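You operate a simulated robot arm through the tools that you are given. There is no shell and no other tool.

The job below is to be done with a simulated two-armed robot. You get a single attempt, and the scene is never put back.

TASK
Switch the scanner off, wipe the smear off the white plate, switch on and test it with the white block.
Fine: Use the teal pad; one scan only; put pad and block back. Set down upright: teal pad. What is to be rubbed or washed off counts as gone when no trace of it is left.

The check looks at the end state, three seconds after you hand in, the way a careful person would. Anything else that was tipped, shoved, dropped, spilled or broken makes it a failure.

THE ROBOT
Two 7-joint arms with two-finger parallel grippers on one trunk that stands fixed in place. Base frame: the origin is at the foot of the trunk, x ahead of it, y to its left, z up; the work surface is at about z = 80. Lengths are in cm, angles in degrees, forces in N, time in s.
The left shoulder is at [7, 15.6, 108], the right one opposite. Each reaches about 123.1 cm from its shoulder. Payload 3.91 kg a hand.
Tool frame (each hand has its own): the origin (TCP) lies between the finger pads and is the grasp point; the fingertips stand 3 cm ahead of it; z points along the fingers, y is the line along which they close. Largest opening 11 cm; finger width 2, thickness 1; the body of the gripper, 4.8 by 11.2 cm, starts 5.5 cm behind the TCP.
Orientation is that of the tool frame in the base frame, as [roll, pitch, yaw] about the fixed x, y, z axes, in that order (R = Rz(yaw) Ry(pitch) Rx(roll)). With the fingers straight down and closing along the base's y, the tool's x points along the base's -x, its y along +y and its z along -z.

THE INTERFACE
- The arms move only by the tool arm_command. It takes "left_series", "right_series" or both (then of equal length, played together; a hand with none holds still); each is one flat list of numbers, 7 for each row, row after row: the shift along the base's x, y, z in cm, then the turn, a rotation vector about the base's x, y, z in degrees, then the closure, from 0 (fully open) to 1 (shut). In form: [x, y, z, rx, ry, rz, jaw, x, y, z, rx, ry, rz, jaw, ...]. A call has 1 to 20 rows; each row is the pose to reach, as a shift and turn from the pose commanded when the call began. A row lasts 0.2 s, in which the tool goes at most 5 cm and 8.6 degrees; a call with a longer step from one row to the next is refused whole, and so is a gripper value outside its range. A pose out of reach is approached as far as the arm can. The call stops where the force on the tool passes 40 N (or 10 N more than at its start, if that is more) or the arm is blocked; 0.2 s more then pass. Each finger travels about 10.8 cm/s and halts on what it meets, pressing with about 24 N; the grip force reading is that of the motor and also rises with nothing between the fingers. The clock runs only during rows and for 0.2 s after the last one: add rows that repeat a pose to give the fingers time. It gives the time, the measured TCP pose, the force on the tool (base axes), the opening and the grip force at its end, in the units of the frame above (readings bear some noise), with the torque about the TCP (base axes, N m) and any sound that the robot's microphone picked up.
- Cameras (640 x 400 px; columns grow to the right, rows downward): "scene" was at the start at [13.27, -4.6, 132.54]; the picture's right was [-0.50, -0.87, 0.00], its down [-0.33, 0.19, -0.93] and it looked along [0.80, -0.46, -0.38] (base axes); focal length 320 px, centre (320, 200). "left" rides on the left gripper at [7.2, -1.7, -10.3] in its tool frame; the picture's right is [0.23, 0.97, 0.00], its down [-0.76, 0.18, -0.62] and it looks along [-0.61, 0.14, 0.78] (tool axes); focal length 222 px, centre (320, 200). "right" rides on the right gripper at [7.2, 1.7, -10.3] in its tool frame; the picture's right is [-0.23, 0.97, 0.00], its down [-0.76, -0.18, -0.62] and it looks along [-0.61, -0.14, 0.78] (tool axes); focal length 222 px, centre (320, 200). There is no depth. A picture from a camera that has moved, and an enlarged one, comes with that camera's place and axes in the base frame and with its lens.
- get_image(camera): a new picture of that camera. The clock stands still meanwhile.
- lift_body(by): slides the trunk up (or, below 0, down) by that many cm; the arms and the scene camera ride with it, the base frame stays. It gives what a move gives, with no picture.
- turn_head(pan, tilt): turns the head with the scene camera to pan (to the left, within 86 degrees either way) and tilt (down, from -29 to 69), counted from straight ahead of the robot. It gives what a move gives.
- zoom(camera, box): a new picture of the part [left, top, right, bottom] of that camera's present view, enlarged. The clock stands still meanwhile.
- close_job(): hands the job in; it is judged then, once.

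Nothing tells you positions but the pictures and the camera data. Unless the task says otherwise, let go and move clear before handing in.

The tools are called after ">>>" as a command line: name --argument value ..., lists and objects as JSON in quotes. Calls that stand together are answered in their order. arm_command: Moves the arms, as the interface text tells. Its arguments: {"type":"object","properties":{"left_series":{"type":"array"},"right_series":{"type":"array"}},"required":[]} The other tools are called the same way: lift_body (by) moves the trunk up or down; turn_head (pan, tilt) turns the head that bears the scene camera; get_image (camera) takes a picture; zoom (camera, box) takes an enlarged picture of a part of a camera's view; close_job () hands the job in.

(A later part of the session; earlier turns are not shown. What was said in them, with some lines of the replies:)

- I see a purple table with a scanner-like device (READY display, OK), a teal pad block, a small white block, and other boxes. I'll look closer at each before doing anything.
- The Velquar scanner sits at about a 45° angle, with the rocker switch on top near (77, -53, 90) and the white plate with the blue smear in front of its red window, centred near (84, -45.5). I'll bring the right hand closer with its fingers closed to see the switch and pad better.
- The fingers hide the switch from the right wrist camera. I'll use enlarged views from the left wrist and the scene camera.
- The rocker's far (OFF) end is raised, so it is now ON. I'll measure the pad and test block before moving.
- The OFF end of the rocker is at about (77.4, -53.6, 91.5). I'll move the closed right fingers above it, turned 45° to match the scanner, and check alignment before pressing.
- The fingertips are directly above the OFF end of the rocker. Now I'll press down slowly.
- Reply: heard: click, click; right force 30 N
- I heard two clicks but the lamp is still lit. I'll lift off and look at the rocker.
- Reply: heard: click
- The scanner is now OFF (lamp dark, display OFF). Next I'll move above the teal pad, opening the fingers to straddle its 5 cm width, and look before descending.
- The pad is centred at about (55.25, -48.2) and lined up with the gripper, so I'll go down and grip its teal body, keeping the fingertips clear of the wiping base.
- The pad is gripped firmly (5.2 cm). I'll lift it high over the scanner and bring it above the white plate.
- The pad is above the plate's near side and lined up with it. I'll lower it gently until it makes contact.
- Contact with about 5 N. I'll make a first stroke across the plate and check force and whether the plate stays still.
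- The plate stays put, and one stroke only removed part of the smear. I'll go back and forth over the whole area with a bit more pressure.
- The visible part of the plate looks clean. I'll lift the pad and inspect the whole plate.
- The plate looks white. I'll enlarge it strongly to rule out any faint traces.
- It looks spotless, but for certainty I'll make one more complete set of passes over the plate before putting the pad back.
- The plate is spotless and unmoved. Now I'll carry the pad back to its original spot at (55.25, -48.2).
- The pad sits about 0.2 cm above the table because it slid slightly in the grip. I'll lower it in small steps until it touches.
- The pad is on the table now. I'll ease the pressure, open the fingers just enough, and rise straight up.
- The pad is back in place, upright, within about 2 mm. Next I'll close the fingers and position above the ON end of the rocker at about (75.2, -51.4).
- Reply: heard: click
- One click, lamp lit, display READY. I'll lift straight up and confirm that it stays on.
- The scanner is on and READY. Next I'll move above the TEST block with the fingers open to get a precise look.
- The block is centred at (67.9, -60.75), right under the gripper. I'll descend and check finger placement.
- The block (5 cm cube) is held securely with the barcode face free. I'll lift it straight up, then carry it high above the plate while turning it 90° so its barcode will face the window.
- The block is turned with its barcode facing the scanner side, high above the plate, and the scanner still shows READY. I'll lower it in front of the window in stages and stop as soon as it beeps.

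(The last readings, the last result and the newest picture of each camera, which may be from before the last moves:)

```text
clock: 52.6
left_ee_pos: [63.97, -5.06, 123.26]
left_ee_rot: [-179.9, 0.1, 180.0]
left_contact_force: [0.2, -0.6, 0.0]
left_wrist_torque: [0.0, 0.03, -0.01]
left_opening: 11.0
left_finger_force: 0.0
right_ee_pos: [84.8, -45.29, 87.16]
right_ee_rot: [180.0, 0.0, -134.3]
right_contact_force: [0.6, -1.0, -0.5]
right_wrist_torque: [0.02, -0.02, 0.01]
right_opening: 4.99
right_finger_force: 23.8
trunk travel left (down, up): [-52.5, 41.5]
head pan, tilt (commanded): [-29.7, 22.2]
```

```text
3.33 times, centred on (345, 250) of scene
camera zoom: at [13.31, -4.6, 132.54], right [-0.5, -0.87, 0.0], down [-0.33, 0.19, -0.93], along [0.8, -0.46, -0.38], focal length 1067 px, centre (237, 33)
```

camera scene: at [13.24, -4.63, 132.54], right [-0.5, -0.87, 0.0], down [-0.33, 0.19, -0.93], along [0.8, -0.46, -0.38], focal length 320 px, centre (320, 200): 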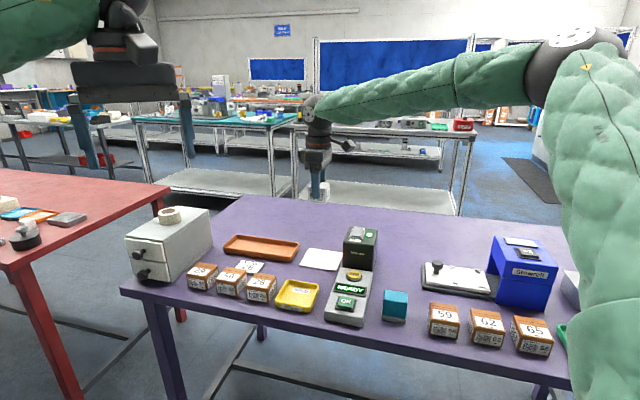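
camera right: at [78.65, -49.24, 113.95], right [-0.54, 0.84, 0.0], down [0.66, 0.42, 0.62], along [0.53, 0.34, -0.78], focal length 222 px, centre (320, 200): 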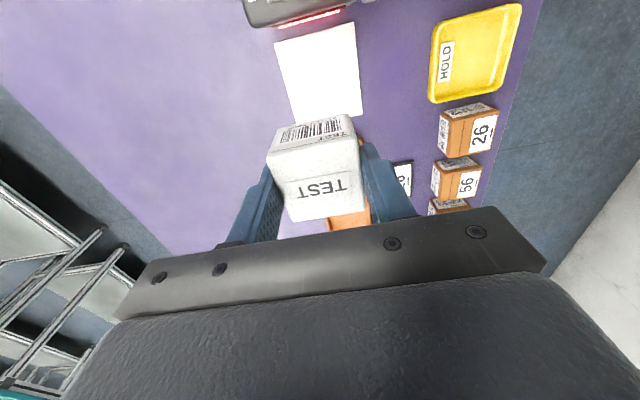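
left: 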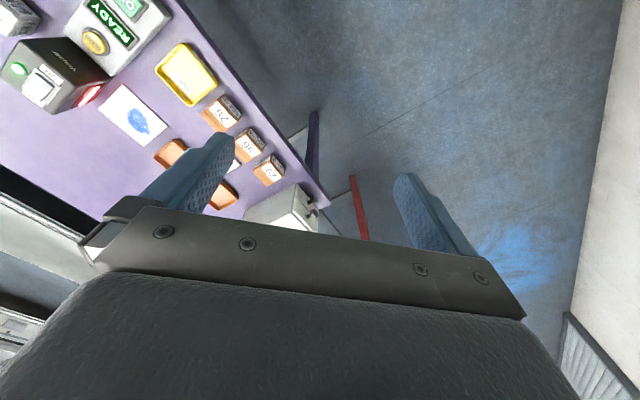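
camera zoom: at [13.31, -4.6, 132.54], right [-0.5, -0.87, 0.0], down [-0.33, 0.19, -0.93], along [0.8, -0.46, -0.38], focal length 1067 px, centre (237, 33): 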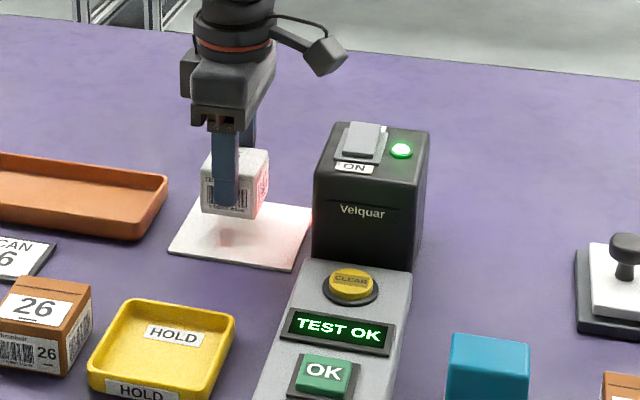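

The display reads "TEST OK", so the scan is done. I'll take the block straight up and away from the window at once.

>>> arm_command --right_series '[0, 0, 4.8, 0, 0, 0, 1, 0, 0, 9.6, 0, 0, 0, 1, 0, 0, 14, 0, 0, 0, 1, 0, 0, 16.4, 0, 0, 0, 1]'

>>> zoom --camera "scene" --box '[270, 190, 420, 310]'

```text
clock: 53.6
left_ee_pos: [63.97, -5.07, 123.29]
left_ee_rot: [-180.0, 0.0, -180.0]
left_contact_force: [-0.6, -0.1, -0.2]
left_wrist_torque: [-0.01, -0.02, -0.03]
left_opening: 11.01
left_finger_force: 0.1
right_ee_pos: [84.73, -45.23, 103.61]
right_ee_rot: [180.0, -0.1, -134.3]
right_contact_force: [-0.6, 0.1, -1.9]
right_wrist_torque: [0.02, -0.02, 0.01]
right_opening: 4.98
right_finger_force: 24.0
trunk travel left (down, up): [-52.5, 41.5]
head pan, tilt (commanded): [-29.7, 22.2]
```

```text
3.33 times, centred on (345, 250) of scene
camera zoom: at [13.29, -4.57, 132.54], right [-0.5, -0.87, 0.0], down [-0.33, 0.19, -0.93], along [0.8, -0.46, -0.38], focal length 1067 px, centre (237, 33)
```

zoom: 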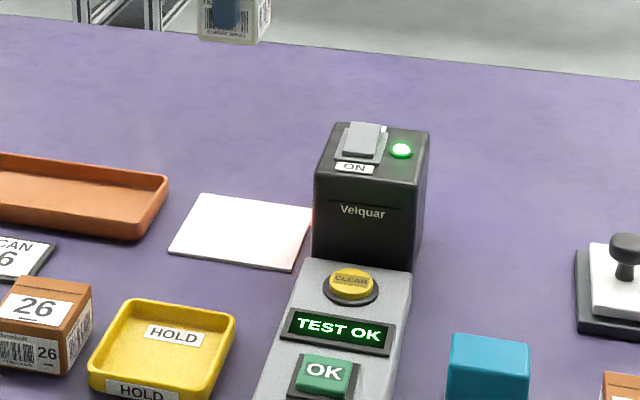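

TEST OK is latched with one scan. I'll return the block, turning it back and lowering it to its original place at (67.9, -60.75).

>>> arm_command --right_series '[-1.55, -1.4, 0, 0, 0, -8.2, 1, -3.09, -2.8, 0, 0, 0, -16.4, 1, -4.64, -4.2, 0, 0, 0, -24.5, 1, -6.18, -5.6, 0, 0, 0, -32.7, 1, -7.73, -7.0, 0, 0, 0, -40.9, 1, -9.27, -8.4, 0, 0, 0, -49.1, 1, -10.82, -9.8, 0, 0, 0, -57.3, 1, -12.36, -11.2, 0, 0, 0, -65.5, 1, -13.91, -12.6, 0, 0, 0, -73.6, 1, -15.45, -14.0, 0, 0, 0, -81.8, 1, -17.0, -15.4, 0, 0, 0, -90, 1, -17.0, -15.4, 0, 0, 0, -90, 1, -17.0, -15.4, -4.5, 0, 0, -90, 1, -17.0, -15.4, -9, 0, 0, -90, 1, -17.0, -15.4, -13.5, 0, 0, -90, 1, -17.0, -15.4, -16.8, 0, 0, -90, 1, -17.0, -15.4, -18.4, 0, 0, -90, 1, -17.0, -15.4, -18.8, 0, 0, -90, 1, -17.0, -15.4, -18.8, 0, 0, -90, 1]'

>>> zoom --camera "scene" --box '[375, 245, 425, 285]'

>>> zoom --camera "scene" --box '[290, 205, 450, 315]'

```text
clock: 57.6
left_ee_pos: [63.87, -4.99, 123.25]
left_ee_rot: [179.9, 0.0, 180.0]
left_contact_force: [0.4, -0.2, -0.3]
left_wrist_torque: [-0.02, 0.02, 0.01]
left_opening: 10.99
left_finger_force: 0.0
right_ee_pos: [67.85, -60.72, 84.79]
right_ee_rot: [180.0, 0.0, 135.7]
right_contact_force: [-0.3, -0.6, -1.7]
right_wrist_torque: [0.01, 0.03, -0.01]
right_opening: 4.96
right_finger_force: 24.3
trunk travel left (down, up): [-52.5, 41.5]
head pan, tilt (commanded): [-29.7, 22.2]
```

```text
10.00 times, centred on (400, 265) of scene
camera zoom: at [13.29, -4.59, 132.54], right [-0.5, -0.87, 0.0], down [-0.33, 0.19, -0.93], along [0.8, -0.46, -0.38], focal length 3202 px, centre (-480, -450)
```

zoom: 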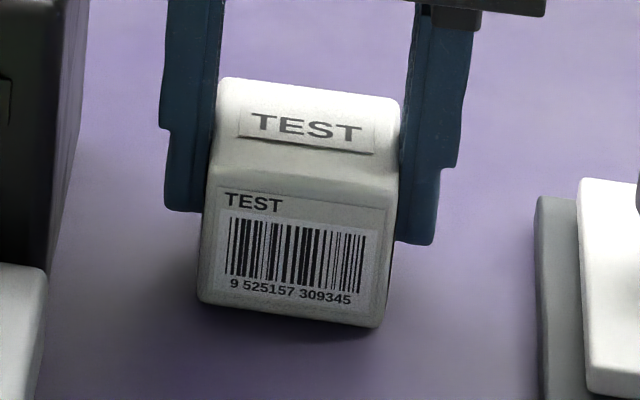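

```text
3.64 times, centred on (370, 260) of scene
camera zoom: at [13.29, -4.59, 132.54], right [-0.5, -0.87, 0.0], down [-0.33, 0.19, -0.93], along [0.8, -0.46, -0.38], focal length 1164 px, centre (138, -18)
```

zoom: 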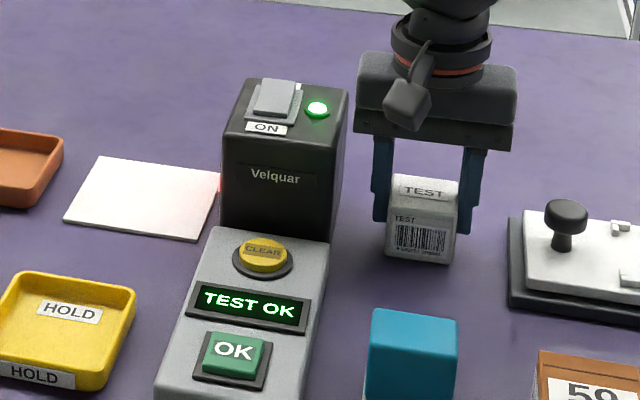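

>>> arm_command --right_series '[0, 0, -0.1, 0, 0, 0, 1, 0, 0, -0.18, 0, 0, 0, 1, 0, 0, -0.18, 0, 0, 0, 1]'

```text
clock: 58.4
left_ee_pos: [63.94, -5.04, 123.4]
left_ee_rot: [180.0, 0.0, 179.9]
left_contact_force: [-0.7, -0.4, 0.6]
left_wrist_torque: [0.02, 0.02, -0.02]
left_opening: 10.98
left_finger_force: 0.0
right_ee_pos: [67.71, -60.69, 84.57]
right_ee_rot: [-179.9, 0.0, 135.6]
right_contact_force: [-0.2, 0.0, 1.2]
right_wrist_torque: [0.07, -0.03, -0.02]
right_opening: 4.97
right_finger_force: 23.5
trunk travel left (down, up): [-52.5, 41.5]
head pan, tilt (commanded): [-29.7, 22.2]
```

The block is just touching the table. I'll open the fingers slowly and rise straight up.

>>> arm_command --right_series '[0, 0, -0.03, 0, 0, 0, 1, 0, 0, -0.03, 0, 0, 0, 0.52, 0, 0, -0.03, 0, 0, 0, 0.46, 0, 0, -0.03, 0, 0, 0, 0.4, 0, 0, -0.03, 0, 0, 0, 0.36, 0, 0, -0.03, 0, 0, 0, 0.36, 0, 0, 2, 0, 0, 0, 0.36, 0, 0, 6, 0, 0, 0, 0.36, 0, 0, 10.5, 0, 0, 0, 0.36, 0, 0, 15, 0, 0, 0, 0.36, 0, 0, 19, 0, 0, 0, 0.36]'

>>> zoom --camera "scene" --box '[375, 245, 425, 285]'

>>> zoom --camera "scene" --box '[290, 205, 450, 335]'

```text
clock: 60.8
left_ee_pos: [63.85, -4.77, 123.28]
left_ee_rot: [-179.9, 0.0, -179.9]
left_contact_force: [-0.4, -0.4, -0.4]
left_wrist_torque: [-0.01, 0.02, -0.01]
left_opening: 11.01
left_finger_force: 0.1
right_ee_pos: [67.74, -60.67, 103.75]
right_ee_rot: [-180.0, 0.0, 135.8]
right_contact_force: [0.0, -0.5, -0.5]
right_wrist_torque: [-0.05, 0.02, 0.0]
right_opening: 7.04
right_finger_force: 0.2
trunk travel left (down, up): [-52.5, 41.5]
head pan, tilt (commanded): [-29.7, 22.2]
```

```text
10.00 times, centred on (400, 265) of scene
camera zoom: at [13.22, -4.53, 132.54], right [-0.5, -0.87, 0.0], down [-0.33, 0.19, -0.93], along [0.8, -0.46, -0.38], focal length 3202 px, centre (-480, -450)
```

zoom: 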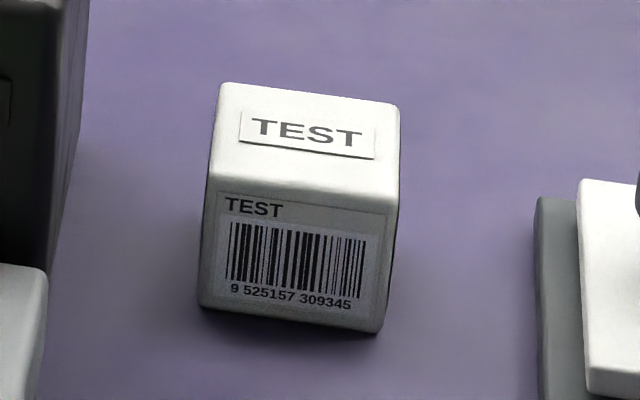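

```text
3.08 times, centred on (370, 270) of scene
camera zoom: at [13.22, -4.53, 132.54], right [-0.5, -0.87, 0.0], down [-0.33, 0.19, -0.93], along [0.8, -0.46, -0.38], focal length 985 px, centre (166, -15)
```

zoom: 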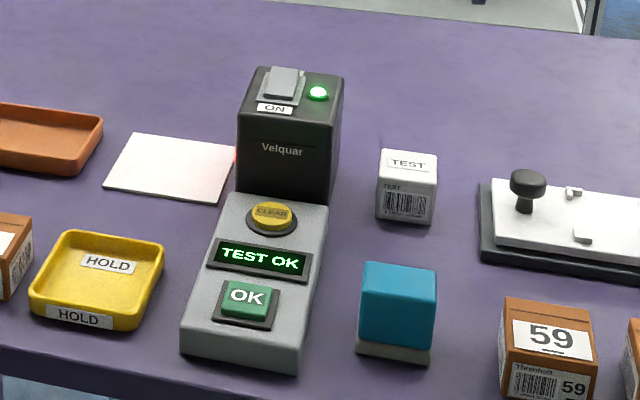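

Block and pad are back where they started, the scanner is ON with TEST OK. I'll move the arm clear and do a final overall check.

>>> arm_command --right_series '[0, 0, 4, 0, 0, 0, 0.2, -2, -1.2, 8, 0, 0, 7.4, 0.1, -4, -2.4, 11, 0, 0, 14.8, 0, -6, -3.6, 14, 0, 0, 22.2, 0, -8, -4.8, 17, 0, 0, 29.6, 0, -10, -6, 19, 0, 0, 37, 0, -10.9, -6.8, 20, 0, 0, 44.4, 0, -10.9, -6.8, 20, 0, 0, 44.4, 0]'

>>> get_image --camera "scene"

>>> zoom --camera "scene" --box '[302, 246, 342, 274]'

>>> zoom --camera "left" --box '[90, 70, 200, 160]'

>>> zoom --camera "scene" --box '[320, 220, 420, 330]'

```text
clock: 62.6
left_ee_pos: [63.88, -5.01, 123.21]
left_ee_rot: [-179.9, -0.1, -180.0]
left_contact_force: [-0.1, 0.3, -0.1]
left_wrist_torque: [0.0, -0.02, 0.01]
left_opening: 10.99
left_finger_force: 0.0
right_ee_pos: [56.99, -67.57, 123.65]
right_ee_rot: [-179.9, 0.1, -179.8]
right_contact_force: [-1.1, -0.2, -0.3]
right_wrist_torque: [0.02, 0.01, 0.03]
right_opening: 10.98
right_finger_force: 0.0
trunk travel left (down, up): [-52.5, 41.5]
head pan, tilt (commanded): [-29.7, 22.2]
```

```text
taken
camera scene: at [13.28, -4.58, 132.54], right [-0.5, -0.87, 0.0], down [-0.33, 0.19, -0.93], along [0.8, -0.46, -0.38], focal length 320 px, centre (320, 200)
```

scene: 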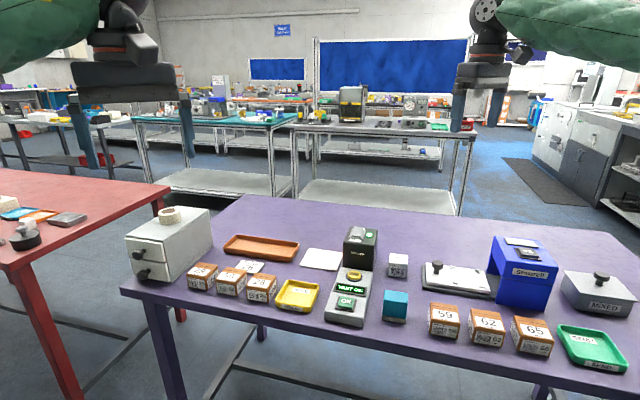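

```text
14.29 times, centred on (322, 260) of scene
camera zoom: at [13.28, -4.58, 132.54], right [-0.5, -0.87, 0.0], down [-0.33, 0.19, -0.93], along [0.8, -0.46, -0.38], focal length 4574 px, centre (291, -657)
```

zoom: 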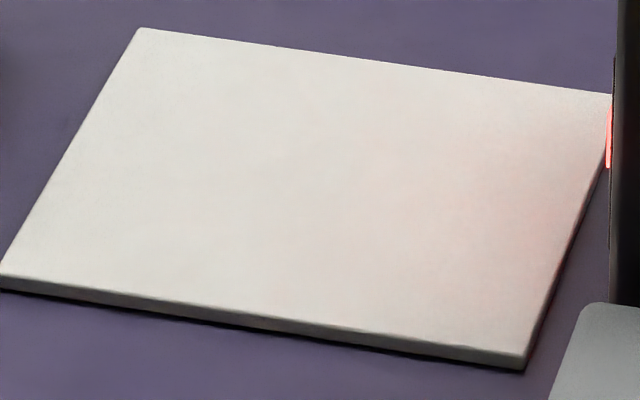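

```text
4.44 times, centred on (145, 115) of left
camera zoom: at [56.75, -6.64, 133.6], right [-0.23, 0.97, 0.0], down [0.76, 0.18, 0.62], along [0.61, 0.14, -0.78], focal length 987 px, centre (1098, 578)
```

zoom: 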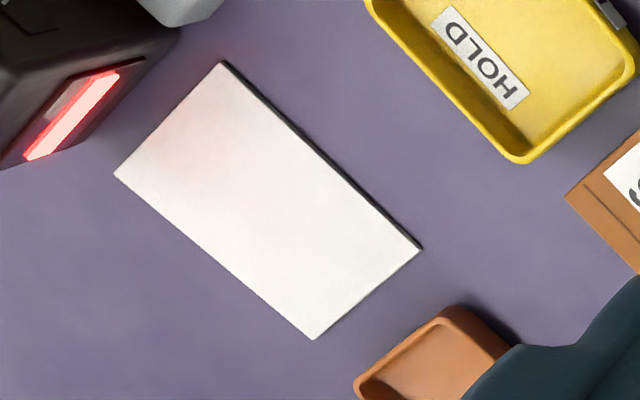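

```text
3.64 times, centred on (370, 275) of scene
camera zoom: at [13.28, -4.58, 132.54], right [-0.5, -0.87, 0.0], down [-0.33, 0.19, -0.93], along [0.8, -0.46, -0.38], focal length 1164 px, centre (138, -73)
```

zoom: 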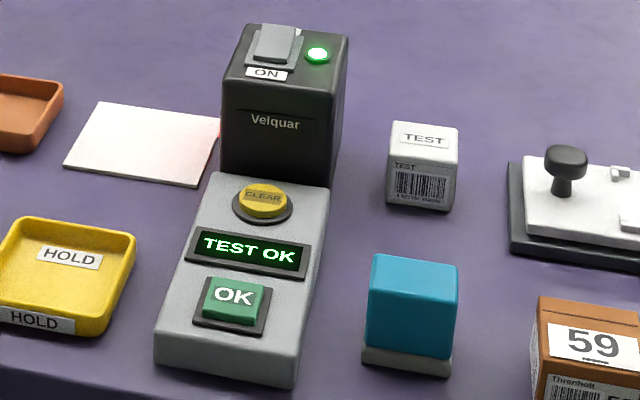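

The plate is spotless, the scanner is on and shows TEST OK after a single scan. The pad is upright in its place, the block is back, nothing else has moved, and the arms are clear, so I'm handing the job in.

>>> close_job

```text
The job is handed in.
```

The job is done and handed in. The white plate is clean, and the scanner is back on and shows "TEST OK" after one scan of the white block.

- **Switching off:** my press made three clicks instead of one, and the scanner still showed READY while I held the switch. It went off once I let go, and I confirmed the display read OFF before wiping. Switching it back on took one clean click.
- **Wiping:** I went over the smear with the teal pad and then made a second full set of passes. Enlarged pictures from two cameras show no trace left, and the plate did not move.
- **Scan:** the display changed to "TEST OK" the one time I held the block in front of the window, and I took the block away at once. No beep was picked up, so the display is the only sign of the scan. I did not press OK or CLEAR.
- **Put back:** the pad stands upright within about 2 mm of where it was. The block is back in its place with the barcode facing the same way as before.

In the final pictures nothing else on the table looks moved. The right arm is back at its starting position, and the left arm was never used.
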